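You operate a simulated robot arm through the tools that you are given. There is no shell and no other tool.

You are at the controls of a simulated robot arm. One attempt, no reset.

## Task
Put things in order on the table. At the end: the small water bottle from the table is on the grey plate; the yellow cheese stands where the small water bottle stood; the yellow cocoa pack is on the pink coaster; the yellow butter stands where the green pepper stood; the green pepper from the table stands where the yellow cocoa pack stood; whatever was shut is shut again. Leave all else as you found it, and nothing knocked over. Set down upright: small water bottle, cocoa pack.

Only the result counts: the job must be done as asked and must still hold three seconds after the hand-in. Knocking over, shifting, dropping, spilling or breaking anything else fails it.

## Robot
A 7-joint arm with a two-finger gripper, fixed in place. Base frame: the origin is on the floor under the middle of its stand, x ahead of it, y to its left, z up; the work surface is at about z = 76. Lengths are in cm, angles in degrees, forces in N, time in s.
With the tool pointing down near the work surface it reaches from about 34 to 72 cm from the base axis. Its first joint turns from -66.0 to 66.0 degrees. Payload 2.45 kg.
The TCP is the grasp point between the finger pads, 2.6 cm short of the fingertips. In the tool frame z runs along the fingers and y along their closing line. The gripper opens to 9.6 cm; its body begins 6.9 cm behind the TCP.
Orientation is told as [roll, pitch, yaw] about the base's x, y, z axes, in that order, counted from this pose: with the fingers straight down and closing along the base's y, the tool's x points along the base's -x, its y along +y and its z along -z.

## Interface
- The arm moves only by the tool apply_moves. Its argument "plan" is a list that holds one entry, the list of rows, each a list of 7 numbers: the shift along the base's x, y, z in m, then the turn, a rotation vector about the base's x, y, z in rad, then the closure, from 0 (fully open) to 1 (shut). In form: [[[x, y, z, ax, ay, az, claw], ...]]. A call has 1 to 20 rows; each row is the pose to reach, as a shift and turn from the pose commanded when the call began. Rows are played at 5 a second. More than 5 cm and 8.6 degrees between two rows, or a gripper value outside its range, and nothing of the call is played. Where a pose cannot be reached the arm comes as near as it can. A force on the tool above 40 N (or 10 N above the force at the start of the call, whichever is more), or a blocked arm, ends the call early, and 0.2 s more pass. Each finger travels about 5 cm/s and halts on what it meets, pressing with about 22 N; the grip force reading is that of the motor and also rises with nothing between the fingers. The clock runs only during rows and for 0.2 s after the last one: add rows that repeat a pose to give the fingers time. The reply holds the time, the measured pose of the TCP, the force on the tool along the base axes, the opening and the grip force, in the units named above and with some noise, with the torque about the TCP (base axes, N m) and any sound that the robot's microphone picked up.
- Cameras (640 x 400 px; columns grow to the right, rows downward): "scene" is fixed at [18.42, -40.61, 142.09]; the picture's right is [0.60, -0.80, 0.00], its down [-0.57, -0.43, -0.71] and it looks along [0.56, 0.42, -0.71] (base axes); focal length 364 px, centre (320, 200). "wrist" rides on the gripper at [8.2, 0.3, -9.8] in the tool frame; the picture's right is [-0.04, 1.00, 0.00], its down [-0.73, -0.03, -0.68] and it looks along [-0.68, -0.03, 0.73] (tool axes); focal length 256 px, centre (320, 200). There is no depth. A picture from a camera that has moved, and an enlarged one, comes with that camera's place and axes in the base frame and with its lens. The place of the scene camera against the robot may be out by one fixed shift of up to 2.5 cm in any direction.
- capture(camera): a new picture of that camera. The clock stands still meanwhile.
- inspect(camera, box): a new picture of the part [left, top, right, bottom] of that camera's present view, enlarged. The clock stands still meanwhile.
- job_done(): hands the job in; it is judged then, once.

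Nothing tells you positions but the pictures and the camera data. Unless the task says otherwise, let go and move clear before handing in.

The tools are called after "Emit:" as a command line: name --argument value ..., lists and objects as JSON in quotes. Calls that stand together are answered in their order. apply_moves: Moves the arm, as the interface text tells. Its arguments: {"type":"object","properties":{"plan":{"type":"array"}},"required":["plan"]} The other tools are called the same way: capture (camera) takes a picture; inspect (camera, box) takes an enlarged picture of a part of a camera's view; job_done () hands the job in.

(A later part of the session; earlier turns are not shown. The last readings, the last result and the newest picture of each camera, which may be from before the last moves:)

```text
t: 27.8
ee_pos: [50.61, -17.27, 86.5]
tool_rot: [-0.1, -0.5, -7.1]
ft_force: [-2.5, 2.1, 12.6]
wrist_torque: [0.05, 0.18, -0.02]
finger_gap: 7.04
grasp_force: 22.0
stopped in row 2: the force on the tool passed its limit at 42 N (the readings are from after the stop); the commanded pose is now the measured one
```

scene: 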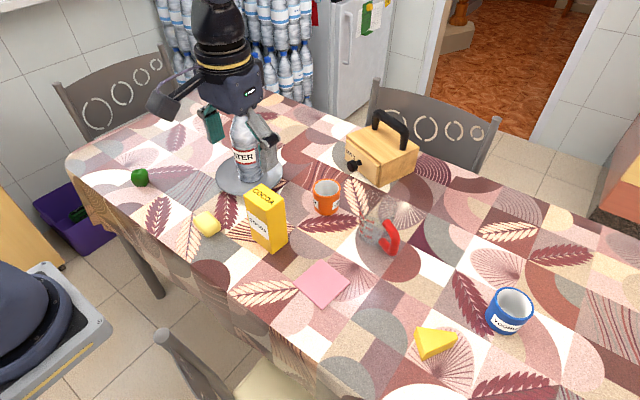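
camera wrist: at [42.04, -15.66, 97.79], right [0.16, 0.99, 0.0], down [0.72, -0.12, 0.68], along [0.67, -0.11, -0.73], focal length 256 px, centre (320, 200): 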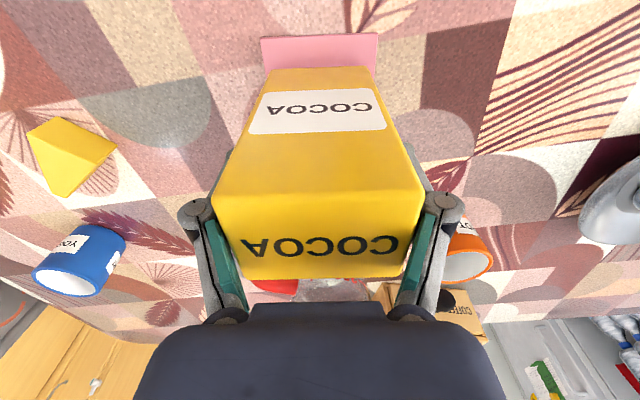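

The pack touched something earlier than expected, at TCP z=86.5. I'll look before doing anything else.

Emit:
inspect --camera "scene" --box '[280, 240, 370, 315]'

Emit:
inspect --camera "wrist" --box '[220, 20, 420, 160]'

Emit:
capture --camera "wrist"

Emit:
capture --camera "scene"

```text
5.33 times, centred on (325, 278) of scene
camera zoom: at [18.39, -40.59, 142.1], right [0.6, -0.8, 0.0], down [-0.57, -0.43, -0.71], along [0.56, 0.42, -0.71], focal length 1939 px, centre (293, -213)
```

zoom: 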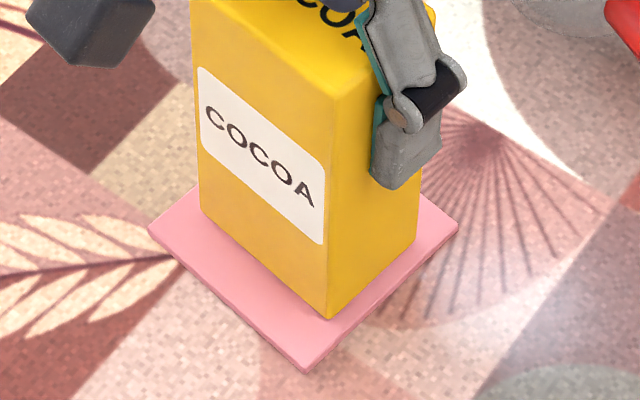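

```text
2.86 times, centred on (320, 90) of wrist
camera zoom: at [42.41, -15.78, 96.24], right [0.16, 0.99, 0.0], down [0.72, -0.12, 0.69], along [0.68, -0.11, -0.73], focal length 731 px, centre (320, 514)
```

zoom: 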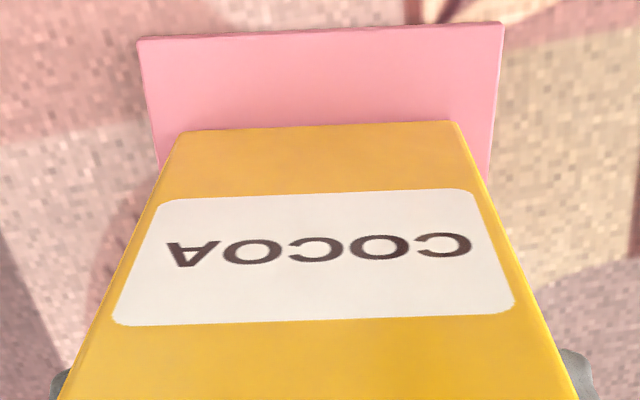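

```text
taken
camera wrist: at [42.41, -15.78, 96.24], right [0.16, 0.99, 0.0], down [0.72, -0.12, 0.69], along [0.68, -0.11, -0.73], focal length 256 px, centre (320, 200)
```

wrist: 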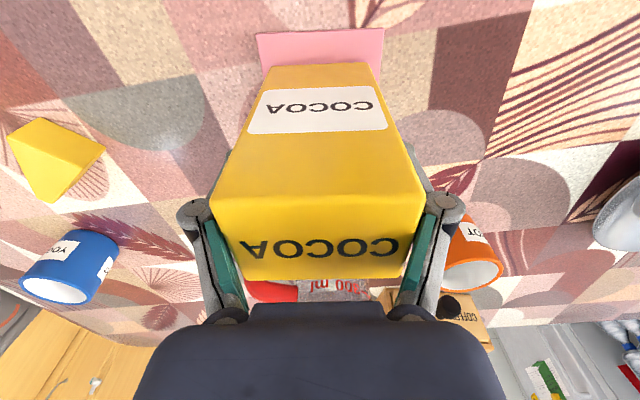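

```text
taken
```

scene: 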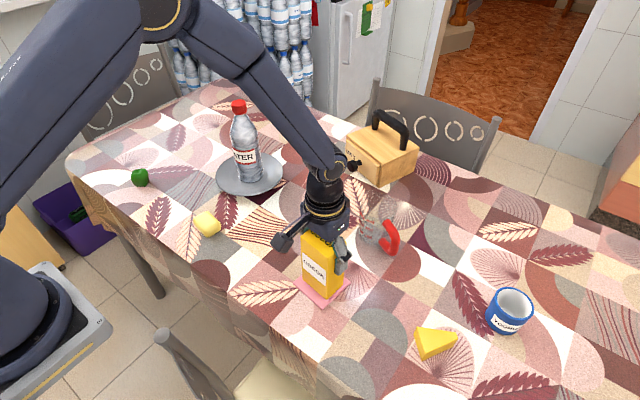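

The footprint projects squarely onto the coaster, so the pack is already resting there. It simply slid about 1 cm in the grip when I lifted it. I'll relieve the press and release.

Emit:
apply_moves --plan '[[[0, 0, 0.001, 0, 0, 0, 1], [0, 0, 0.0015, 0, 0, 0, 1]]]'

Emit:
inspect --camera "scene" --box '[280, 240, 370, 315]'

```text
t: 28.4
ee_pos: [50.61, -17.25, 86.46]
tool_rot: [-0.2, -0.6, -7.3]
ft_force: [-0.3, 0.7, 1.3]
wrist_torque: [0.08, -0.07, 0.03]
finger_gap: 7.03
grasp_force: 22.8
```

```text
5.33 times, centred on (325, 278) of scene
camera zoom: at [18.42, -40.6, 142.09], right [0.6, -0.8, 0.0], down [-0.57, -0.43, -0.71], along [0.56, 0.42, -0.71], focal length 1939 px, centre (293, -213)
```

zoom: 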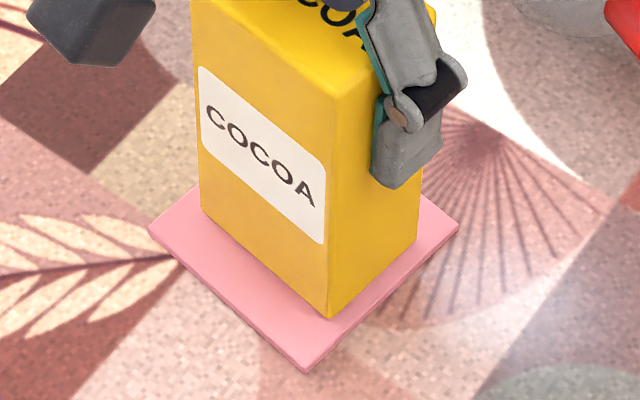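

The load on the tool is nearly zero, so the pack is resting on the coaster. I'll open and rise straight up.

Emit:
apply_moves --plan '[[[0, 0, 0, 0, 0, 0, 0.24], [0, 0, 0, 0, 0, 0, 0.18], [0, 0, 0, 0, 0, 0, 0.1], [0, 0, 0, 0, 0, 0, 0], [0, 0, 0, 0, 0, 0, 0], [0, 0, 0, 0, 0, 0, 0]]]'

Emit:
capture --camera "wrist"

Emit:
inspect --camera "scene" --box '[260, 200, 380, 315]'

```text
t: 29.8
ee_pos: [50.64, -17.21, 86.48]
tool_rot: [-0.1, -0.5, -7.2]
ft_force: [0.1, -0.3, -0.1]
wrist_torque: [0.02, -0.01, 0.0]
finger_gap: 9.61
grasp_force: 0.0
```

```text
taken
camera wrist: at [42.44, -15.81, 96.3], right [0.16, 0.99, 0.0], down [0.72, -0.12, 0.69], along [0.68, -0.11, -0.73], focal length 256 px, centre (320, 200)
```

wrist: 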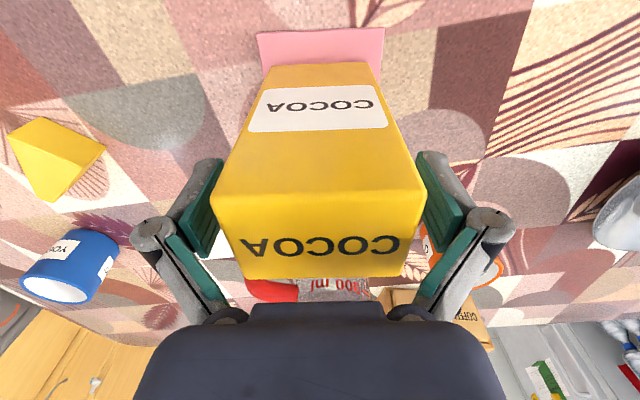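

```text
3.48 times, centred on (320, 258) of scene
camera zoom: at [18.42, -40.61, 142.09], right [0.6, -0.8, 0.0], down [-0.57, -0.43, -0.71], along [0.56, 0.42, -0.71], focal length 1264 px, centre (320, 0)
```

zoom: 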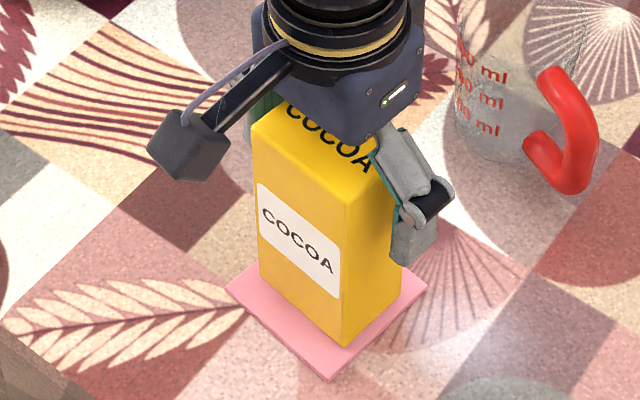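

The pack stands on the coaster and the fingers are clear. I'll rise up and move over to look at the cheese.

Emit:
apply_moves --plan '[[[0, 0, 0.02, 0, 0, 0, 0], [0, 0, 0.06, 0, 0, 0, 0], [0, 0, 0.1, 0, 0, 0, 0], [0, 0, 0.14, 0, 0, 0, 0], [-0.01, -0.03, 0.165, 0, 0.005, 0.03, 0], [-0.03, -0.07, 0.18, 0, 0.009, 0.06, 0], [-0.05, -0.11, 0.19, 0.002, 0.009, 0.1, 0], [-0.07, -0.15, 0.195, 0.002, 0.009, 0.125, 0], [-0.08, -0.18, 0.195, 0.002, 0.009, 0.125, 0], [-0.086, -0.208, 0.195, 0.002, 0.009, 0.125, 0], [-0.086, -0.208, 0.195, 0.002, 0.009, 0.125, 0]]]'

Emit:
capture --camera "wrist"

Emit:
inspect --camera "wrist" --box '[220, 40, 380, 180]'

Emit:
capture --camera "scene"

```text
t: 32.2
ee_pos: [41.91, -38.34, 105.92]
tool_rot: [0.0, 0.1, -0.1]
ft_force: [-0.6, 0.0, -0.6]
wrist_torque: [0.0, 0.0, 0.0]
finger_gap: 9.6
grasp_force: 0.1
```

```text
taken
camera wrist: at [33.83, -37.82, 115.76], right [0.04, 1.0, 0.0], down [0.73, -0.03, 0.68], along [0.68, -0.03, -0.73], focal length 256 px, centre (320, 200)
```

wrist: 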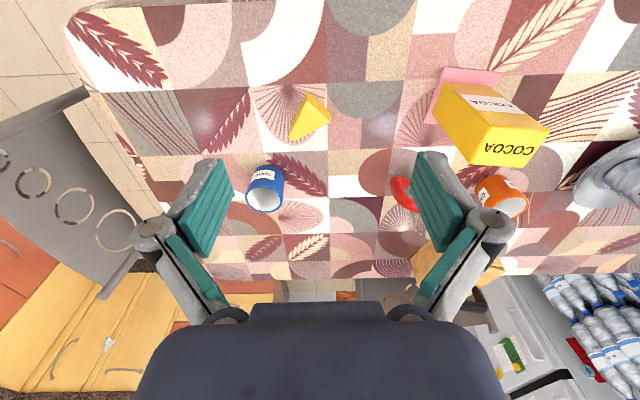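

```text
2.86 times, centred on (300, 110) of wrist
camera zoom: at [33.83, -37.82, 115.76], right [0.04, 1.0, 0.0], down [0.73, -0.03, 0.68], along [0.68, -0.03, -0.73], focal length 731 px, centre (377, 457)
```

zoom: 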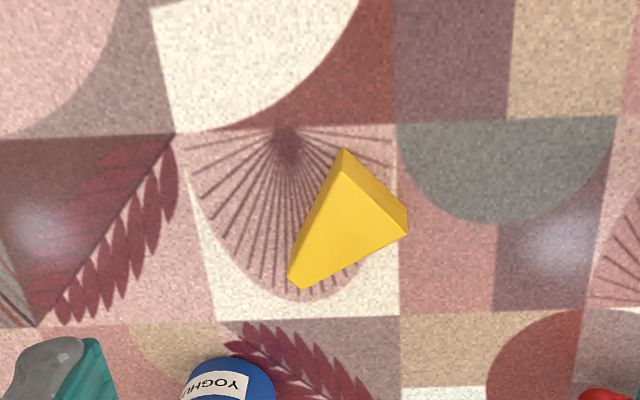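

```text
taken
```

scene: 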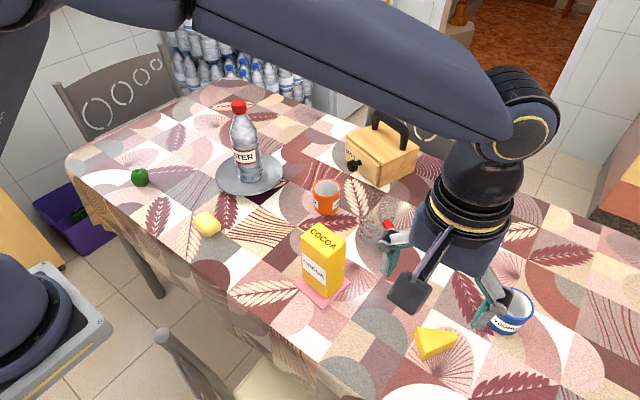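

The cheese is a triangular wedge near (51, -40). I'll zoom in from both cameras to get its outline and height.

Emit:
inspect --camera "wrist" --box '[280, 85, 340, 150]'

Emit:
inspect --camera "scene" --box '[395, 305, 475, 380]'

```text
6.15 times, centred on (310, 118) of wrist
camera zoom: at [33.83, -37.82, 115.76], right [0.04, 1.0, 0.0], down [0.73, -0.03, 0.68], along [0.68, -0.03, -0.73], focal length 1575 px, centre (382, 708)
```

zoom: 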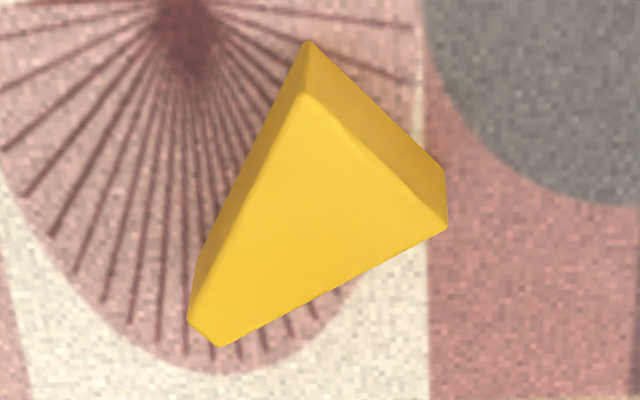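

```text
5.33 times, centred on (435, 342) of scene
camera zoom: at [18.42, -40.61, 142.09], right [0.6, -0.8, 0.0], down [-0.57, -0.43, -0.71], along [0.56, 0.42, -0.71], focal length 1939 px, centre (-293, -560)
```

zoom: 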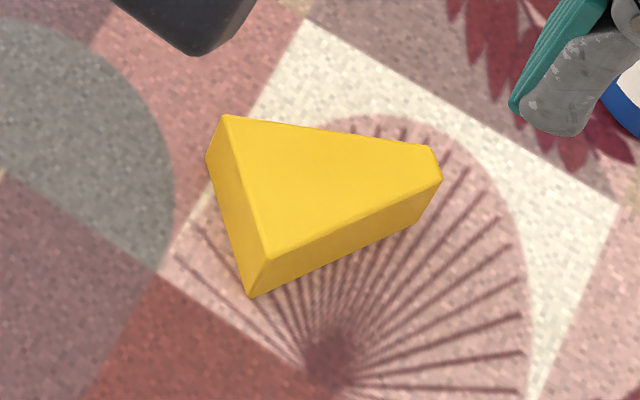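

The cheese is a wedge 3.3 cm high, with its wide face at about (50.0, -38.6) and its blunt tip at (54.3, -43.4). I'll grip lengthwise along those two parallel faces, so the tool turns by +42.6° above it first.

Emit:
apply_moves --plan '[[[0.017, -0.005, -0.02, 0, 0, 0.13, 0], [0.034, -0.01, -0.045, 0, 0, 0.26, 0], [0.051, -0.015, -0.07, 0, 0, 0.39, 0], [0.068, -0.02, -0.095, 0, 0, 0.52, 0], [0.085, -0.025, -0.12, 0, 0, 0.64, 0], [0.1016, -0.029, -0.14, 0, 0, 0.7435, 0], [0.1016, -0.029, -0.14, 0, 0, 0.7435, 0], [0.1016, -0.029, -0.14, 0, 0, 0.7435, 0]]]'

Emit:
capture --camera "wrist"

Emit:
inspect --camera "wrist" --box '[240, 60, 400, 180]'

```text
t: 34.0
ee_pos: [52.24, -41.11, 92.02]
tool_rot: [0.0, 0.0, 42.6]
ft_force: [0.5, 0.2, -0.8]
wrist_torque: [0.01, -0.01, 0.02]
finger_gap: 9.6
grasp_force: 0.0
```

```text
taken
camera wrist: at [45.99, -46.27, 101.98], right [-0.65, 0.76, 0.0], down [0.56, 0.48, 0.68], along [0.52, 0.44, -0.73], focal length 256 px, centre (320, 200)
```

wrist: 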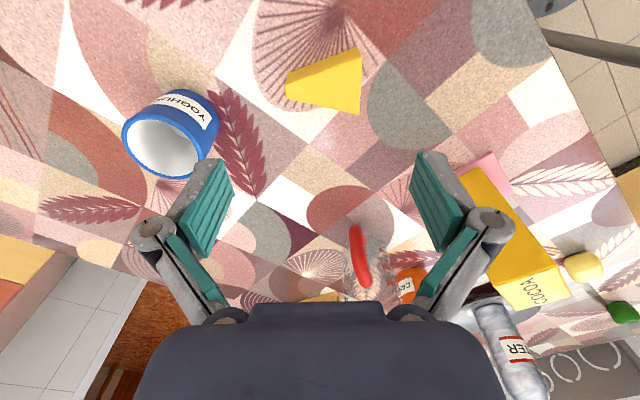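

```text
3.33 times, centred on (320, 120) of wrist
camera zoom: at [45.99, -46.27, 101.98], right [-0.65, 0.76, 0.0], down [0.56, 0.48, 0.68], along [0.52, 0.44, -0.73], focal length 853 px, centre (320, 467)
```

zoom: 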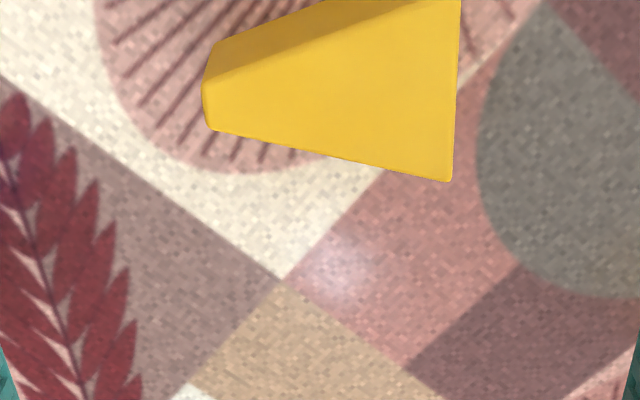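

The cheese is nearly centred, needing about 0.3 cm of shift. I'll descend around it with that correction.

Emit:
apply_moves --plan '[[[-0.001, 0.0035, -0.03, 0, 0, 0, 0], [-0.001, 0.0035, -0.065, 0, 0, 0, 0], [-0.001, 0.0035, -0.095, 0, 0, 0, 0], [-0.001, 0.0035, -0.115, 0, 0, 0, 0], [-0.001, 0.0035, -0.124, 0, 0, 0, 0], [-0.001, 0.0035, -0.128, 0, 0, 0, 0], [-0.001, 0.0035, -0.128, 0, 0, 0, 0]]]'

Emit:
capture --camera "wrist"

Emit:
inspect --camera "scene" --box '[380, 270, 540, 390]'

```text
t: 35.6
ee_pos: [52.13, -40.73, 79.07]
tool_rot: [-0.2, -0.1, 42.7]
ft_force: [-0.1, 0.1, -0.1]
wrist_torque: [0.0, 0.03, 0.03]
finger_gap: 9.59
grasp_force: 0.1
```

```text
taken
camera wrist: at [45.87, -45.88, 89.09], right [-0.65, 0.76, 0.0], down [0.56, 0.48, 0.68], along [0.52, 0.44, -0.73], focal length 256 px, centre (320, 200)
```

wrist: 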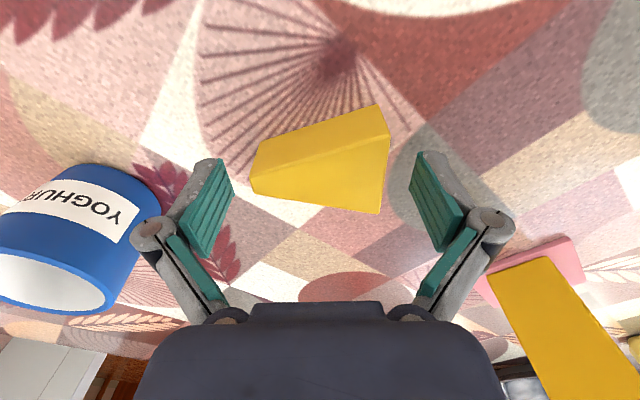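

```text
3.33 times, centred on (460, 330) of scene
camera zoom: at [18.42, -40.61, 142.09], right [0.6, -0.8, 0.0], down [-0.57, -0.43, -0.71], along [0.56, 0.42, -0.71], focal length 1212 px, centre (-147, -233)
```

zoom: 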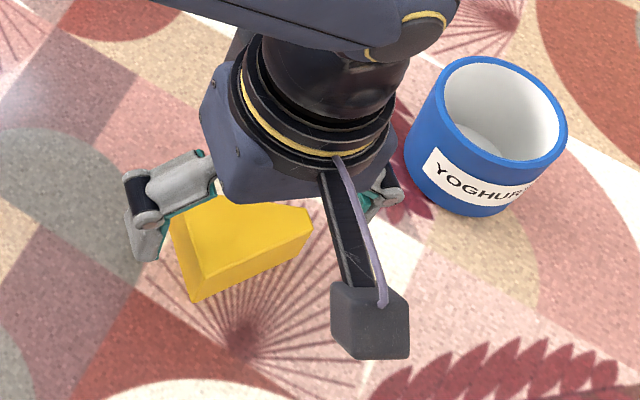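

The fingers are around the cheese. I'll zoom in to fine-tune the centring on its blunt tip.

Emit:
inspect --camera "wrist" --box '[180, 90, 460, 260]'

```text
2.29 times, centred on (320, 175) of wrist
camera zoom: at [45.87, -45.88, 89.09], right [-0.65, 0.76, 0.0], down [0.56, 0.48, 0.68], along [0.52, 0.44, -0.73], focal length 585 px, centre (320, 257)
```

zoom: 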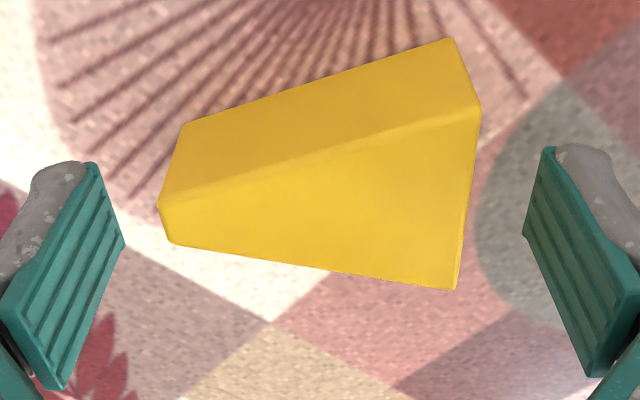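

The fingertips sit a bit high when open, so I'll lower slightly, shift about 0.55 cm towards the camera side and turn +3° to line up with the wedge.

Emit:
apply_moves --plan '[[[-0.002, -0.002, 0, 0, 0, 0.03, 0], [-0.004, -0.0037, 0, 0, 0, 0.055, 0], [-0.004, -0.0037, -0.004, 0, 0, 0.055, 0], [-0.004, -0.0037, -0.007, 0, 0, 0.055, 0], [-0.004, -0.0037, -0.007, 0, 0, 0.055, 0]]]'

Emit:
inspect --camera "wrist" --box '[180, 90, 460, 260]'

```text
t: 36.8
ee_pos: [51.71, -40.99, 78.64]
tool_rot: [0.0, 0.1, 45.7]
ft_force: [-0.3, -0.7, -0.6]
wrist_torque: [-0.02, -0.01, -0.02]
finger_gap: 9.59
grasp_force: 0.0
```

```text
2.29 times, centred on (320, 175) of wrist
camera zoom: at [45.7, -46.58, 88.4], right [-0.69, 0.73, 0.0], down [0.53, 0.51, 0.68], along [0.49, 0.47, -0.73], focal length 585 px, centre (320, 257)
```

zoom: 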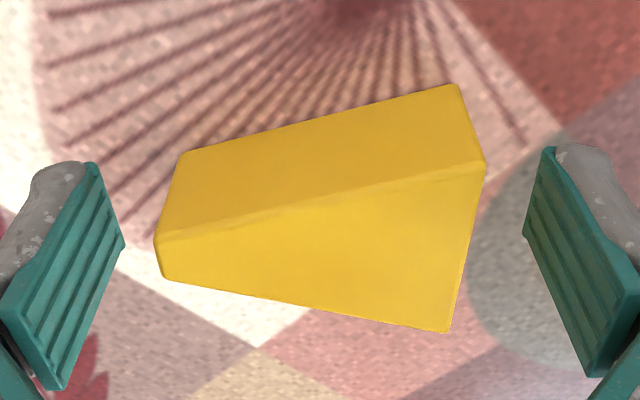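

The wedge is now centred and aligned with the pads. I'll close and wait for the grip to build before lifting.

Emit:
apply_moves --plan '[[[0, 0, 0, 0, 0, 0, 0.1], [0, 0, 0, 0, 0, 0, 0.2], [0, 0, 0, 0, 0, 0, 0.3], [0, 0, 0, 0, 0, 0, 0.4], [0, 0, 0, 0, 0, 0, 0.6], [0, 0, 0, 0, 0, 0, 1], [0, 0, 0, 0, 0, 0, 1], [0, 0, 0, 0, 0, 0, 1], [0, 0, 0, 0, 0, 0, 1], [0, 0, 0, 0, 0, 0, 1]]]'

Emit:
capture --camera "wrist"

```text
t: 39.0
ee_pos: [51.69, -41.13, 78.59]
tool_rot: [-0.1, -0.1, 45.7]
ft_force: [0.8, 0.2, 6.8]
wrist_torque: [-0.01, -0.03, -0.12]
finger_gap: 6.59
grasp_force: 22.4
```

```text
taken
camera wrist: at [45.71, -46.59, 88.44], right [-0.69, 0.73, 0.0], down [0.53, 0.51, 0.68], along [0.49, 0.47, -0.73], focal length 256 px, centre (320, 200)
```

wrist: 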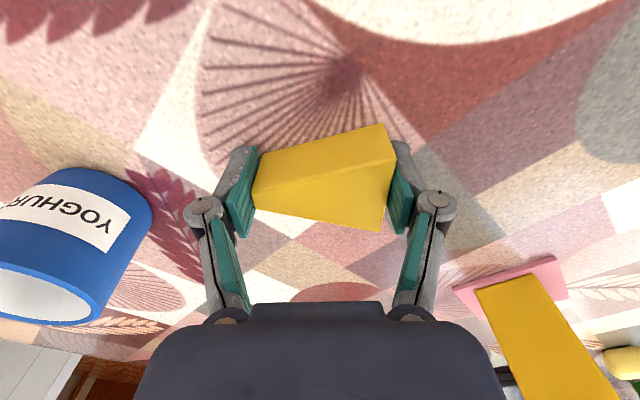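

The wedge is gripped at 6.6 cm with full force. I'll lift slowly and check.

Emit:
apply_moves --plan '[[[0, 0, 0.003, 0, 0, 0, 1], [0, 0, 0.008, 0, 0, 0, 1], [0, 0, 0.015, 0, 0, 0, 1], [0, 0, 0.025, 0, 0, 0, 1], [0, 0, 0.04, 0, 0, 0, 1], [0, 0, 0.06, 0, 0, 0, 1], [0, 0, 0.06, 0, 0, 0, 1]]]'

Emit:
capture --camera "wrist"

Emit:
inspect --camera "scene" --box '[380, 240, 540, 380]'

```text
t: 40.6
ee_pos: [51.53, -41.02, 84.46]
tool_rot: [0.1, -0.1, 45.7]
ft_force: [-0.3, -0.1, -0.7]
wrist_torque: [0.0, -0.01, 0.01]
finger_gap: 6.55
grasp_force: 21.5
```

```text
taken
camera wrist: at [45.6, -46.53, 94.36], right [-0.69, 0.73, 0.0], down [0.53, 0.5, 0.68], along [0.49, 0.47, -0.73], focal length 256 px, centre (320, 200)
```

wrist: 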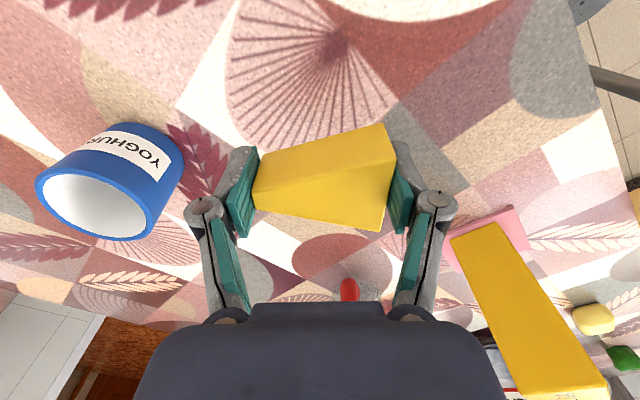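

```text
2.86 times, centred on (460, 310) of scene
camera zoom: at [18.42, -40.61, 142.09], right [0.6, -0.8, 0.0], down [-0.57, -0.43, -0.71], along [0.56, 0.42, -0.71], focal length 1039 px, centre (-80, -114)
```

zoom: 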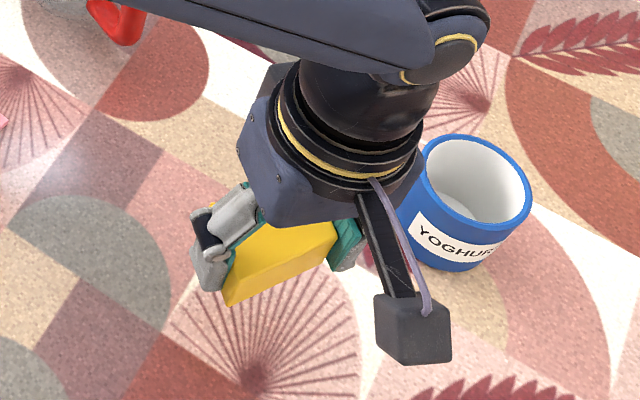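

The cheese is held securely with no slip. I'll raise it and carry it across at z≈101, passing in front of the cocoa pack and the bottle.

Emit:
apply_moves --plan '[[[0, 0, 0.04, 0, 0, 0, 1], [0, 0, 0.08, 0, 0, 0, 1], [-0.01, 0.02, 0.12, 0, 0, 0, 1], [-0.03, 0.05, 0.15, 0, 0, 0, 1], [-0.05, 0.09, 0.165, 0, 0, 0, 1], [-0.065, 0.13, 0.165, 0, 0, 0, 1], [-0.075, 0.17, 0.165, 0, 0, 0, 1], [-0.076, 0.215, 0.165, 0, 0, 0, 1], [-0.076, 0.26, 0.165, 0, 0, 0, 1], [-0.076, 0.305, 0.165, 0, 0, 0, 1], [-0.076, 0.35, 0.165, 0, 0, 0, 1], [-0.076, 0.395, 0.165, 0, 0, 0, 1], [-0.076, 0.44, 0.165, 0, 0, 0, 1], [-0.076, 0.485, 0.165, 0, 0, 0, 1], [-0.076, 0.53, 0.165, 0, 0, 0, 1], [-0.076, 0.575, 0.165, 0, 0, 0, 1], [-0.076, 0.62, 0.165, 0, 0, 0, 1], [-0.076, 0.66, 0.165, 0, 0, 0, 1], [-0.076, 0.69, 0.165, 0, 0, 0, 1], [-0.076, 0.7, 0.165, 0, 0, 0, 1]]]'

Emit:
capture --camera "wrist"

Emit:
capture --camera "scene"

```text
t: 44.8
ee_pos: [43.95, 29.18, 101.16]
tool_rot: [-0.1, 0.0, 45.8]
ft_force: [1.0, -0.4, -0.2]
wrist_torque: [-0.04, -0.03, -0.03]
finger_gap: 6.55
grasp_force: 22.2
```

```text
taken
camera wrist: at [38.01, 23.66, 111.08], right [-0.69, 0.73, 0.0], down [0.53, 0.51, 0.68], along [0.49, 0.47, -0.73], focal length 256 px, centre (320, 200)
```

wrist: 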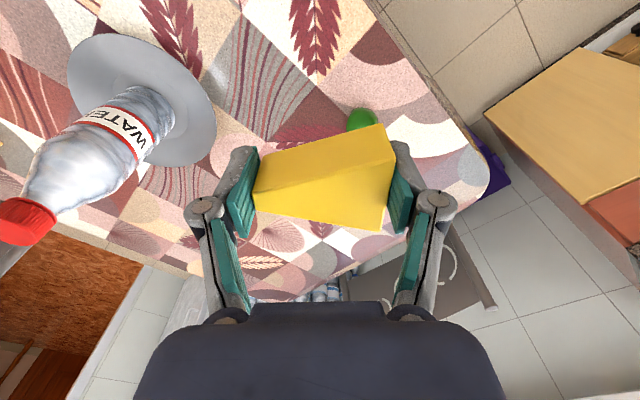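

```text
taken
```

scene: 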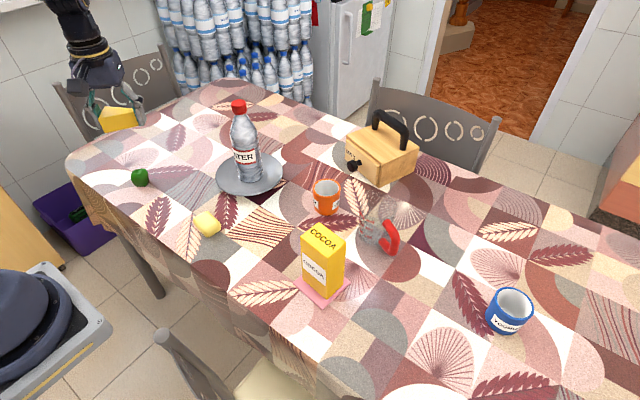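

The cheese is steady in the grip and nothing else has moved. I'll go over the bottle's old spot at (57.9, 37.0) and lower partway.

Emit:
apply_moves --plan '[[[0.035, 0.02, 0, 0, 0, 0, 1], [0.07, 0.04, 0, 0, 0, 0, 1], [0.105, 0.06, 0, 0, 0, 0, 1], [0.13, 0.073, -0.02, 0, 0, 0, 1], [0.1404, 0.0782, -0.05, 0, 0, 0, 1], [0.1404, 0.0782, -0.09, 0, 0, 0, 1], [0.1404, 0.0782, -0.13, 0, 0, 0, 1], [0.1404, 0.0782, -0.16, 0, 0, 0, 1], [0.1404, 0.0782, -0.16, 0, 0, 0, 1]]]'

Emit:
capture --camera "wrist"

Emit:
inspect --camera "scene" --box '[100, 60, 260, 200]'

```text
t: 46.8
ee_pos: [58.16, 36.72, 85.05]
tool_rot: [-0.1, 0.0, 45.7]
ft_force: [0.6, 0.8, -0.2]
wrist_torque: [-0.02, 0.02, 0.04]
finger_gap: 6.52
grasp_force: 21.9
```

```text
taken
camera wrist: at [52.15, 31.28, 94.95], right [-0.69, 0.73, 0.0], down [0.53, 0.51, 0.68], along [0.49, 0.47, -0.73], focal length 256 px, centre (320, 200)
```

wrist: 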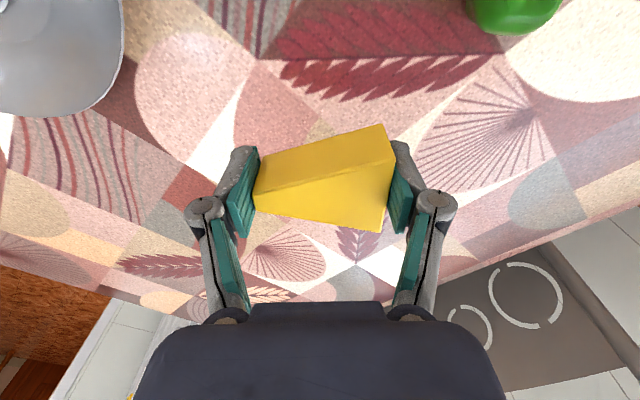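

```text
2.86 times, centred on (180, 130) of scene
camera zoom: at [18.42, -40.6, 142.09], right [0.6, -0.8, 0.0], down [-0.57, -0.43, -0.71], along [0.56, 0.42, -0.71], focal length 1039 px, centre (720, 400)
```

zoom: 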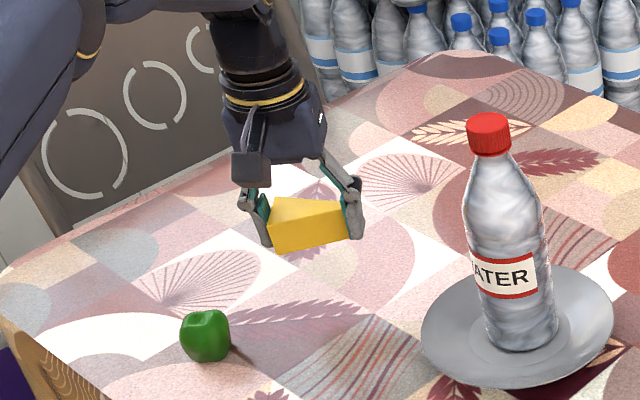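

It is positioned over the spot with the pepper well clear. I'll lower it until just above the table, then in fine steps.

Emit:
apply_moves --plan '[[[0, 0, -0.02, 0, 0, 0, 1], [0, 0, -0.04, 0, 0, 0, 1], [0, 0, -0.052, 0, 0, 0, 1], [0, 0, -0.058, 0, 0, 0, 1], [0, 0, -0.058, 0, 0, 0, 1]]]'

Emit:
apply_moves --plan '[[[0, 0, -0.002, 0, 0, 0, 1], [0, 0, -0.004, 0, 0, 0, 1], [0, 0, -0.005, 0, 0, 0, 1]]]'

```text
t: 48.0
ee_pos: [58.16, 36.89, 79.13]
tool_rot: [0.0, 0.0, 45.7]
ft_force: [0.0, -0.6, -0.8]
wrist_torque: [0.01, -0.02, -0.01]
finger_gap: 6.51
grasp_force: 22.2
```

```text
t: 48.8
ee_pos: [58.1, 36.89, 78.64]
tool_rot: [-0.1, -0.1, 45.8]
ft_force: [-0.1, -0.3, -0.3]
wrist_torque: [-0.05, 0.0, 0.02]
finger_gap: 6.55
grasp_force: 21.5
```

Emit:
apply_moves --plan '[[[0, 0, -0.001, 0, 0, 0, 1], [0, 0, -0.002, 0, 0, 0, 1]]]'

Emit:
inspect --camera "scene" --box '[140, 110, 230, 190]'

```text
t: 49.4
ee_pos: [58.11, 36.81, 78.59]
tool_rot: [-0.1, -0.1, 45.7]
ft_force: [-2.1, -1.1, 5.6]
wrist_torque: [-0.1, -0.01, -0.04]
finger_gap: 6.51
grasp_force: 21.6
```

```text
5.00 times, centred on (185, 150) of scene
camera zoom: at [18.41, -40.62, 142.09], right [0.6, -0.8, 0.0], down [-0.57, -0.43, -0.71], along [0.56, 0.42, -0.71], focal length 1818 px, centre (995, 450)
```

zoom: 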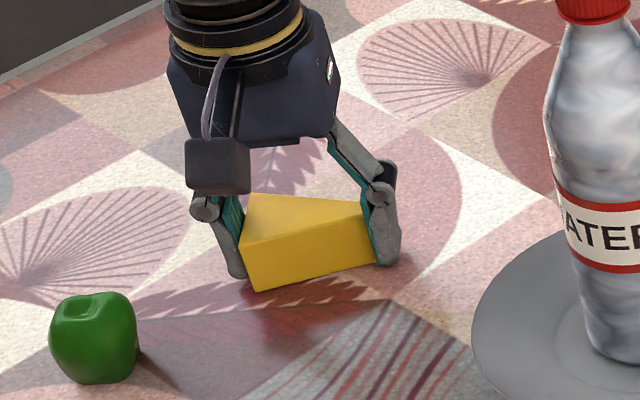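

The cheese has touched the table with light contact. I'll open, then check.

Emit:
apply_moves --plan '[[[0, 0, 0.0005, 0, 0, 0, 0.3], [0, 0, 0.0005, 0, 0, 0, 0.25], [0, 0, 0.0005, 0, 0, 0, 0.15], [0, 0, 0.0005, 0, 0, 0, 0], [0, 0, 0.0005, 0, 0, 0, 0], [0, 0, 0.0005, 0, 0, 0, 0]]]'

Emit:
capture --camera "wrist"

Emit:
inspect --camera "scene" --box '[140, 110, 230, 190]'

```text
t: 50.8
ee_pos: [58.09, 36.8, 78.46]
tool_rot: [-0.2, 0.0, 45.7]
ft_force: [-0.2, 0.5, 0.9]
wrist_torque: [-0.03, 0.0, 0.03]
finger_gap: 9.59
grasp_force: 0.0
```

```text
taken
camera wrist: at [52.12, 31.33, 88.42], right [-0.69, 0.73, 0.0], down [0.53, 0.51, 0.68], along [0.49, 0.47, -0.73], focal length 256 px, centre (320, 200)
```

wrist: 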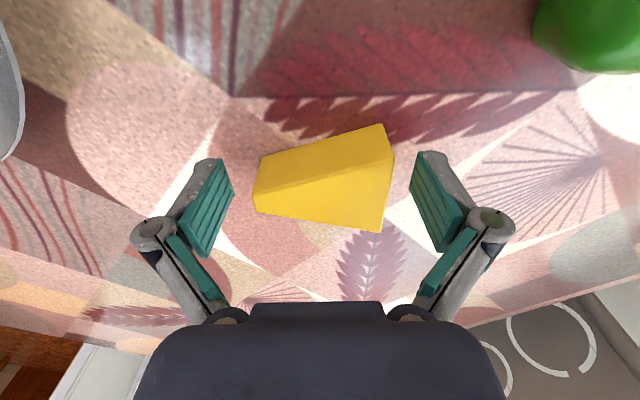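

```text
5.00 times, centred on (185, 150) of scene
camera zoom: at [18.42, -40.61, 142.09], right [0.6, -0.8, 0.0], down [-0.57, -0.43, -0.71], along [0.56, 0.42, -0.71], focal length 1818 px, centre (995, 450)
```

zoom: 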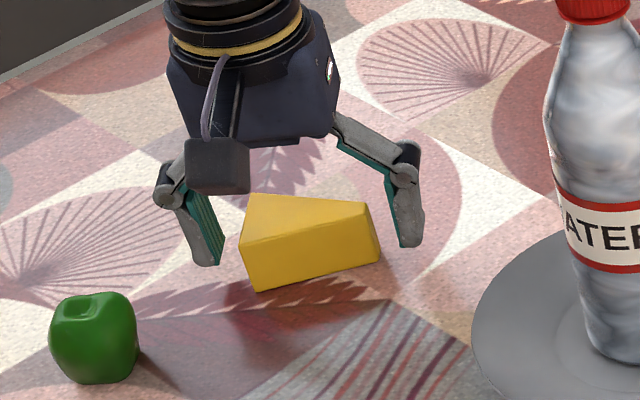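

The cheese stands where the bottle stood. I'll rise, turn back to yaw 0 and look at the pepper.

Emit:
apply_moves --plan '[[[0, 0, 0.02, 0, 0, 0, 0], [0, 0, 0.06, 0, 0, 0, 0], [0, 0, 0.1, 0, 0, 0, 0], [0, 0, 0.14, 0, 0, 0, 0], [-0.02, 0, 0.18, 0, 0, -0.13, 0], [-0.05, 0.003, 0.205, 0, 0, -0.26, 0], [-0.085, 0.006, 0.215, 0, 0, -0.39, 0], [-0.12, 0.008, 0.215, 0, 0, -0.52, 0], [-0.155, 0.01, 0.215, 0, 0, -0.66, 0], [-0.181, 0.012, 0.215, 0, 0, -0.798, 0], [-0.181, 0.012, 0.215, 0, 0, -0.798, 0]]]'

Emit:
capture --camera "wrist"

Emit:
inspect --camera "wrist" --box '[280, 70, 380, 150]'

Emit:
inspect --camera "scene" --box '[110, 140, 240, 250]'

```text
t: 53.2
ee_pos: [40.06, 38.03, 100.12]
tool_rot: [-0.1, 0.0, -0.1]
ft_force: [-0.8, -0.2, 0.6]
wrist_torque: [0.02, 0.03, 0.02]
finger_gap: 9.6
grasp_force: 0.0
```

```text
taken
camera wrist: at [31.89, 38.51, 110.01], right [0.04, 1.0, 0.0], down [0.73, -0.03, 0.68], along [0.68, -0.03, -0.73], focal length 256 px, centre (320, 200)
```

wrist: 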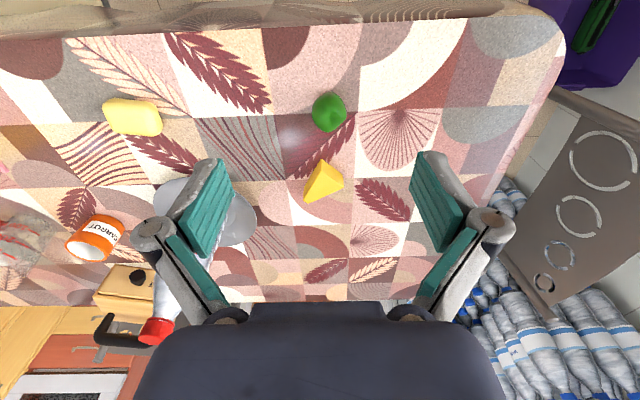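

```text
5.00 times, centred on (330, 110) of wrist
camera zoom: at [31.89, 38.51, 110.01], right [0.04, 1.0, 0.0], down [0.73, -0.03, 0.68], along [0.68, -0.03, -0.73], focal length 1280 px, centre (270, 650)
```

zoom: 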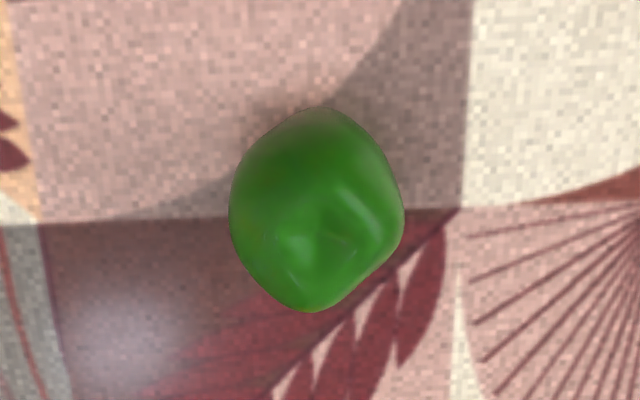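

```text
3.64 times, centred on (175, 195) of scene
camera zoom: at [18.42, -40.61, 142.09], right [0.6, -0.8, 0.0], down [-0.57, -0.43, -0.71], along [0.56, 0.42, -0.71], focal length 1322 px, centre (847, 218)
```

zoom: 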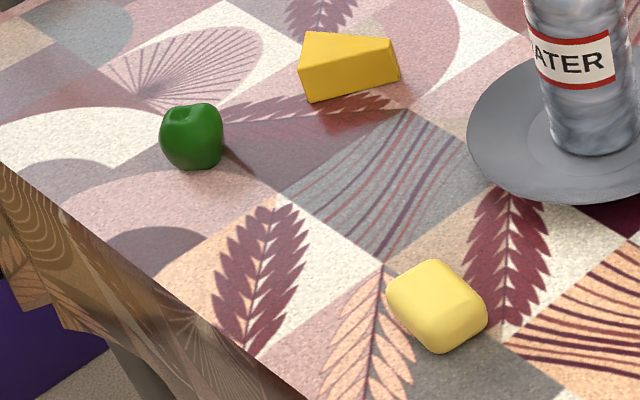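

The pepper is about 4.5 cm across, centred near (46.0, 39.0). My fingers appear to swing lower as they close, so I'll half-close in the air here to measure how far the tips drop.

Emit:
apply_moves --plan '[[[0, 0, 0, 0, 0, 0, 0.54], [0, 0, 0, 0, 0, 0, 0.54], [0, 0, 0, 0, 0, 0, 0.54], [0, 0, 0, 0, 0, 0, 0.54], [0, 0, 0, 0, 0, 0, 0.54]]]'

Emit:
inspect --camera "wrist" --box '[220, 100, 420, 260]'

```text
t: 54.4
ee_pos: [40.13, 38.2, 100.13]
tool_rot: [-0.2, 0.0, 0.0]
ft_force: [-0.1, -0.8, 1.0]
wrist_torque: [-0.01, 0.03, -0.01]
finger_gap: 4.4
grasp_force: 0.0
```

```text
2.50 times, centred on (320, 180) of wrist
camera zoom: at [31.92, 38.5, 110.01], right [0.04, 1.0, 0.0], down [0.73, -0.03, 0.68], along [0.68, -0.03, -0.73], focal length 640 px, centre (320, 250)
```

zoom: 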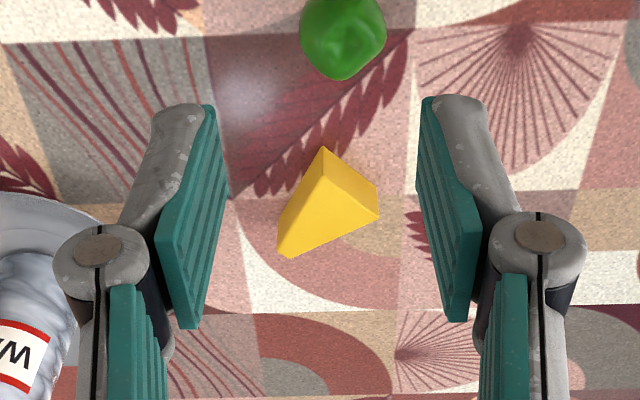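

At a 4.4 cm gap the tips reach about 2.35 cm below the TCP, against 0.75 when open. I'll reopen and move above the pepper.

Emit:
apply_moves --plan '[[[0, 0, 0, 0, 0, 0, 0], [0.02, 0.003, -0.03, 0, 0, 0, 0], [0.04, 0.006, -0.06, 0, 0, 0, 0], [0.06, 0.01, -0.1, 0, 0, 0, 0], [0.06, 0.01, -0.1, 0, 0, 0, 0], [0.06, 0.01, -0.1, 0, 0, 0, 0]]]'

Emit:
inspect --camera "wrist" --box '[180, 30, 460, 230]'

```text
t: 55.8
ee_pos: [45.9, 39.17, 90.13]
tool_rot: [0.0, 0.0, 0.0]
ft_force: [-0.6, -0.3, 0.7]
wrist_torque: [0.0, 0.01, 0.02]
finger_gap: 9.58
grasp_force: 0.1
```

```text
2.00 times, centred on (320, 130) of wrist
camera zoom: at [37.74, 39.62, 99.96], right [0.04, 1.0, 0.0], down [0.73, -0.03, 0.68], along [0.68, -0.03, -0.73], focal length 512 px, centre (320, 340)
```

zoom: 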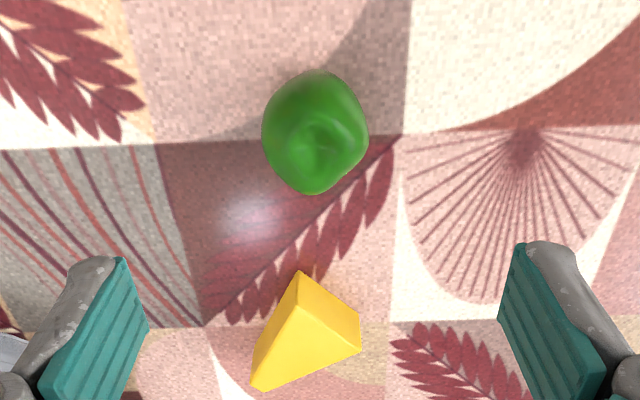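

The pepper is confirmed at (46.0, 39.0). I'll descend with a -0.2 cm correction in y and grip it.

Emit:
apply_moves --plan '[[[0, -0.002, -0.03, 0, 0, 0, 0], [0, -0.002, -0.06, 0, 0, 0, 0], [0, -0.002, -0.09, 0, 0, 0, 0], [0, -0.002, -0.105, 0, 0, 0, 0], [0, -0.002, -0.112, 0, 0, 0, 0], [0, -0.002, -0.112, 0, 0, 0, 0]]]'

Emit:
inspect --camera "wrist" --box '[180, 90, 460, 260]'

```text
t: 57.2
ee_pos: [45.93, 38.75, 78.78]
tool_rot: [-0.1, 0.0, 0.0]
ft_force: [0.5, 0.0, 1.0]
wrist_torque: [0.02, 0.01, -0.01]
finger_gap: 9.6
grasp_force: 0.0
```

```text
2.29 times, centred on (320, 175) of wrist
camera zoom: at [37.76, 39.21, 88.75], right [0.04, 1.0, 0.0], down [0.73, -0.03, 0.68], along [0.68, -0.03, -0.73], focal length 585 px, centre (320, 257)
```

zoom: 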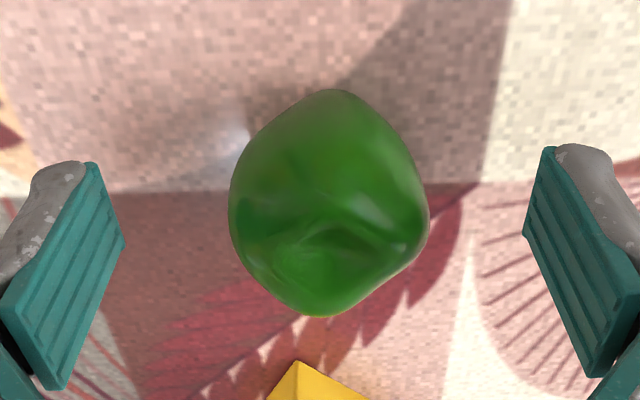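

The pepper is almost centred, needing +0.2 cm in y. I'll correct that, close, and let the grip settle.

Emit:
apply_moves --plan '[[[0, 0.002, 0, 0, 0, 0, 0], [0, 0.002, 0, 0, 0, 0, 0.2], [0, 0.002, 0, 0, 0, 0, 0.35], [0, 0.002, 0, 0, 0, 0, 0.45], [0, 0.002, 0, 0, 0, 0, 0.5], [0, 0.002, 0, 0, 0, 0, 0.55], [0, 0.002, 0, 0, 0, 0, 0.7], [0, 0.002, 0, 0, 0, 0, 1], [0, 0.002, 0, 0, 0, 0, 1], [0, 0.002, 0, 0, 0, 0, 1], [0, 0.002, 0, 0, 0, 0, 1]]]'

Emit:
inspect --camera "wrist" --box '[180, 90, 460, 260]'

Emit:
inspect --camera "scene" --box '[90, 100, 220, 210]'

```text
t: 59.6
ee_pos: [46.13, 38.99, 78.88]
tool_rot: [-0.1, 0.0, 0.0]
ft_force: [-1.1, -2.6, 3.3]
wrist_torque: [-0.1, 0.02, -0.01]
finger_gap: 4.39
grasp_force: 21.9
```

```text
2.29 times, centred on (320, 175) of wrist
camera zoom: at [37.77, 39.47, 88.78], right [0.04, 1.0, 0.0], down [0.73, -0.03, 0.68], along [0.68, -0.03, -0.73], focal length 585 px, centre (320, 257)
```

zoom: 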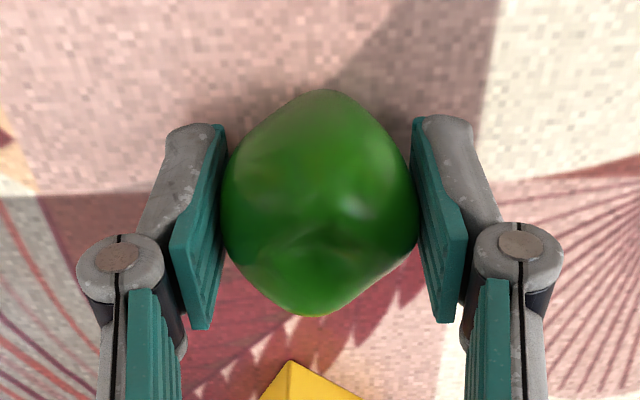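

```text
3.64 times, centred on (155, 155) of scene
camera zoom: at [18.41, -40.61, 142.09], right [0.6, -0.8, 0.0], down [-0.57, -0.43, -0.71], along [0.56, 0.42, -0.71], focal length 1322 px, centre (920, 364)
```

zoom: 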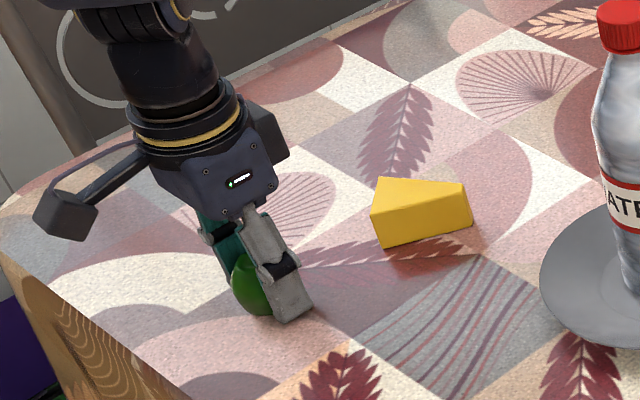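

The pepper is gripped at 4.4 cm. I'll lift gently and check for slip.

Emit:
apply_moves --plan '[[[0, 0, 0.003, 0, 0, 0, 1], [0, 0, 0.008, 0, 0, 0, 1], [0, 0, 0.016, 0, 0, 0, 1], [0, 0, 0.03, 0, 0, 0, 1], [0, 0, 0.05, 0, 0, 0, 1], [0, 0, 0.08, 0, 0, 0, 1], [0, 0, 0.12, 0, 0, 0, 1], [0, 0, 0.12, 0, 0, 0, 1]]]'

Emit:
inspect --camera "wrist" --box '[180, 90, 460, 260]'

```text
t: 61.4
ee_pos: [45.95, 38.97, 90.9]
tool_rot: [-0.2, 0.0, 0.0]
ft_force: [-0.5, 0.3, -1.4]
wrist_torque: [-0.01, 0.01, 0.0]
finger_gap: 4.38
grasp_force: 21.6
```

```text
2.29 times, centred on (320, 175) of wrist
camera zoom: at [37.76, 39.43, 100.73], right [0.04, 1.0, 0.0], down [0.73, -0.03, 0.68], along [0.68, -0.03, -0.73], focal length 585 px, centre (320, 257)
```

zoom: 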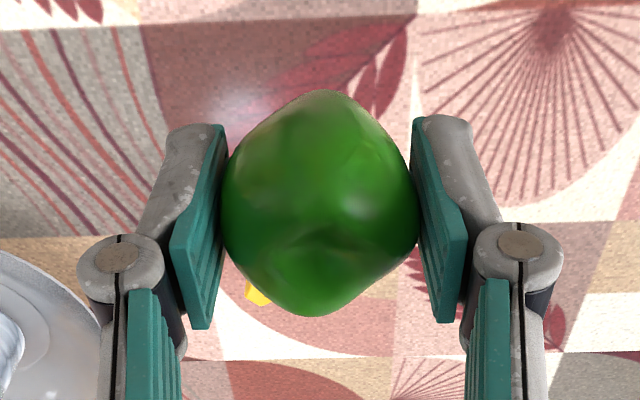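

There's no slip. I'll carry the pepper to the cocoa pack's old spot at (52.3, -1.0), keeping clear of the bottle.

Emit:
apply_moves --plan '[[[0, -0.02, 0.01, 0, 0, 0, 1], [0, -0.055, 0.01, 0, 0, 0, 1], [0, -0.095, 0.01, 0, 0, 0, 1], [0, -0.135, 0.01, 0, 0, 0, 1], [0, -0.175, 0.01, 0, 0, 0, 1], [0, -0.215, 0.01, 0, 0, 0, 1], [0.005, -0.255, 0.01, 0, 0, 0, 1], [0.015, -0.295, 0.01, 0, 0, 0, 1], [0.03, -0.335, 0.01, 0, 0, 0, 1], [0.045, -0.37, 0.01, 0, 0, 0, 1], [0.058, -0.392, 0.01, 0, 0, 0, 1], [0.0633, -0.4, 0.0, 0, 0, 0, 1], [0.0633, -0.4, -0.03, 0, 0, 0, 1], [0.0633, -0.4, -0.06, 0, 0, 0, 1], [0.0633, -0.4, -0.06, 0, 0, 0, 1]]]'

Emit:
capture --camera "wrist"

Emit:
inspect --camera "scene" --box '[190, 140, 350, 280]'

```text
t: 64.6
ee_pos: [52.27, -0.69, 84.79]
tool_rot: [-0.1, 0.0, -0.1]
ft_force: [0.2, -0.3, -1.1]
wrist_torque: [0.0, 0.03, -0.03]
finger_gap: 4.4
grasp_force: 21.9
```

```text
taken
camera wrist: at [44.19, -0.37, 94.66], right [0.04, 1.0, 0.0], down [0.73, -0.03, 0.68], along [0.68, -0.03, -0.73], focal length 256 px, centre (320, 200)
```

wrist: 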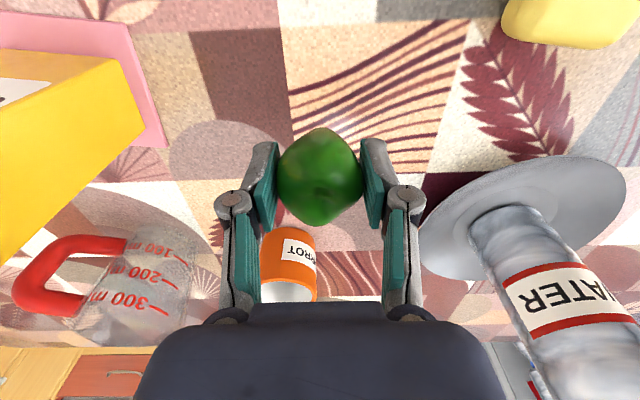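

```text
2.86 times, centred on (270, 210) of scene
camera zoom: at [18.42, -40.61, 142.09], right [0.6, -0.8, 0.0], down [-0.57, -0.43, -0.71], along [0.56, 0.42, -0.71], focal length 1039 px, centre (463, 171)
```

zoom: 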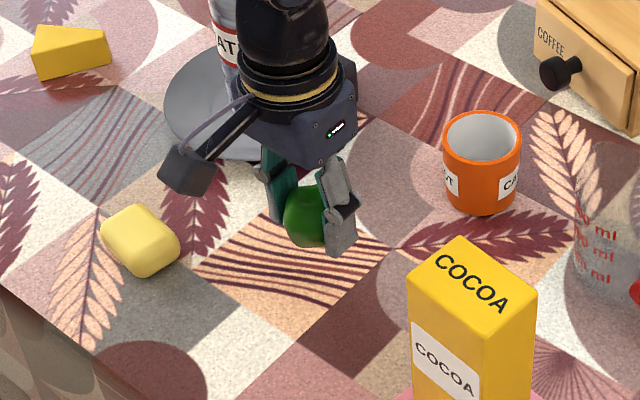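

It hovers over the old cocoa spot with clear space around. I'll lower it to the table, with fine steps at the end.

Emit:
apply_moves --plan '[[[0, 0, -0.02, 0, 0, 0, 1], [0, 0, -0.04, 0, 0, 0, 1], [0, 0, -0.05, 0, 0, 0, 1], [0, 0, -0.056, 0, 0, 0, 1], [0, 0, -0.058, 0, 0, 0, 1], [0, 0, -0.058, 0, 0, 0, 1]]]'

Emit:
apply_moves --plan '[[[0, 0, -0.001, 0, 0, 0, 1], [0, 0, -0.002, 0, 0, 0, 1]]]'

Emit:
inspect --camera "scene" --box '[220, 160, 320, 260]'

```text
t: 66.0
ee_pos: [52.37, -0.88, 78.94]
tool_rot: [-0.1, 0.1, -0.1]
ft_force: [0.4, 0.1, -1.1]
wrist_torque: [-0.01, 0.0, -0.02]
finger_gap: 4.38
grasp_force: 21.7
```

```text
t: 66.6
ee_pos: [52.31, -0.93, 78.98]
tool_rot: [-0.1, 0.0, 0.1]
ft_force: [-3.5, 1.6, 9.0]
wrist_torque: [-0.11, 0.08, -0.06]
finger_gap: 4.39
grasp_force: 21.7
```

```text
4.00 times, centred on (270, 210) of scene
camera zoom: at [18.4, -40.6, 142.09], right [0.6, -0.8, 0.0], down [-0.57, -0.43, -0.71], along [0.56, 0.42, -0.71], focal length 1454 px, centre (520, 160)
```

zoom: 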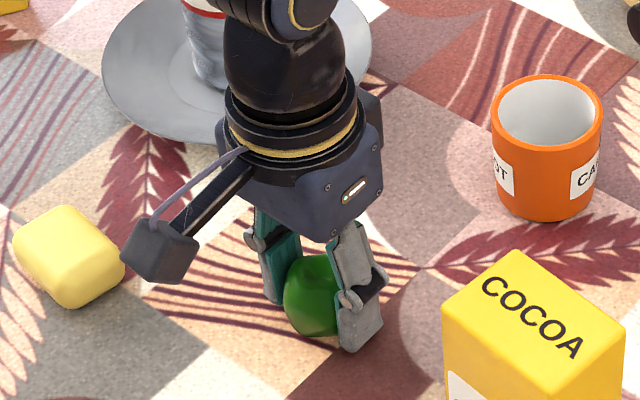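

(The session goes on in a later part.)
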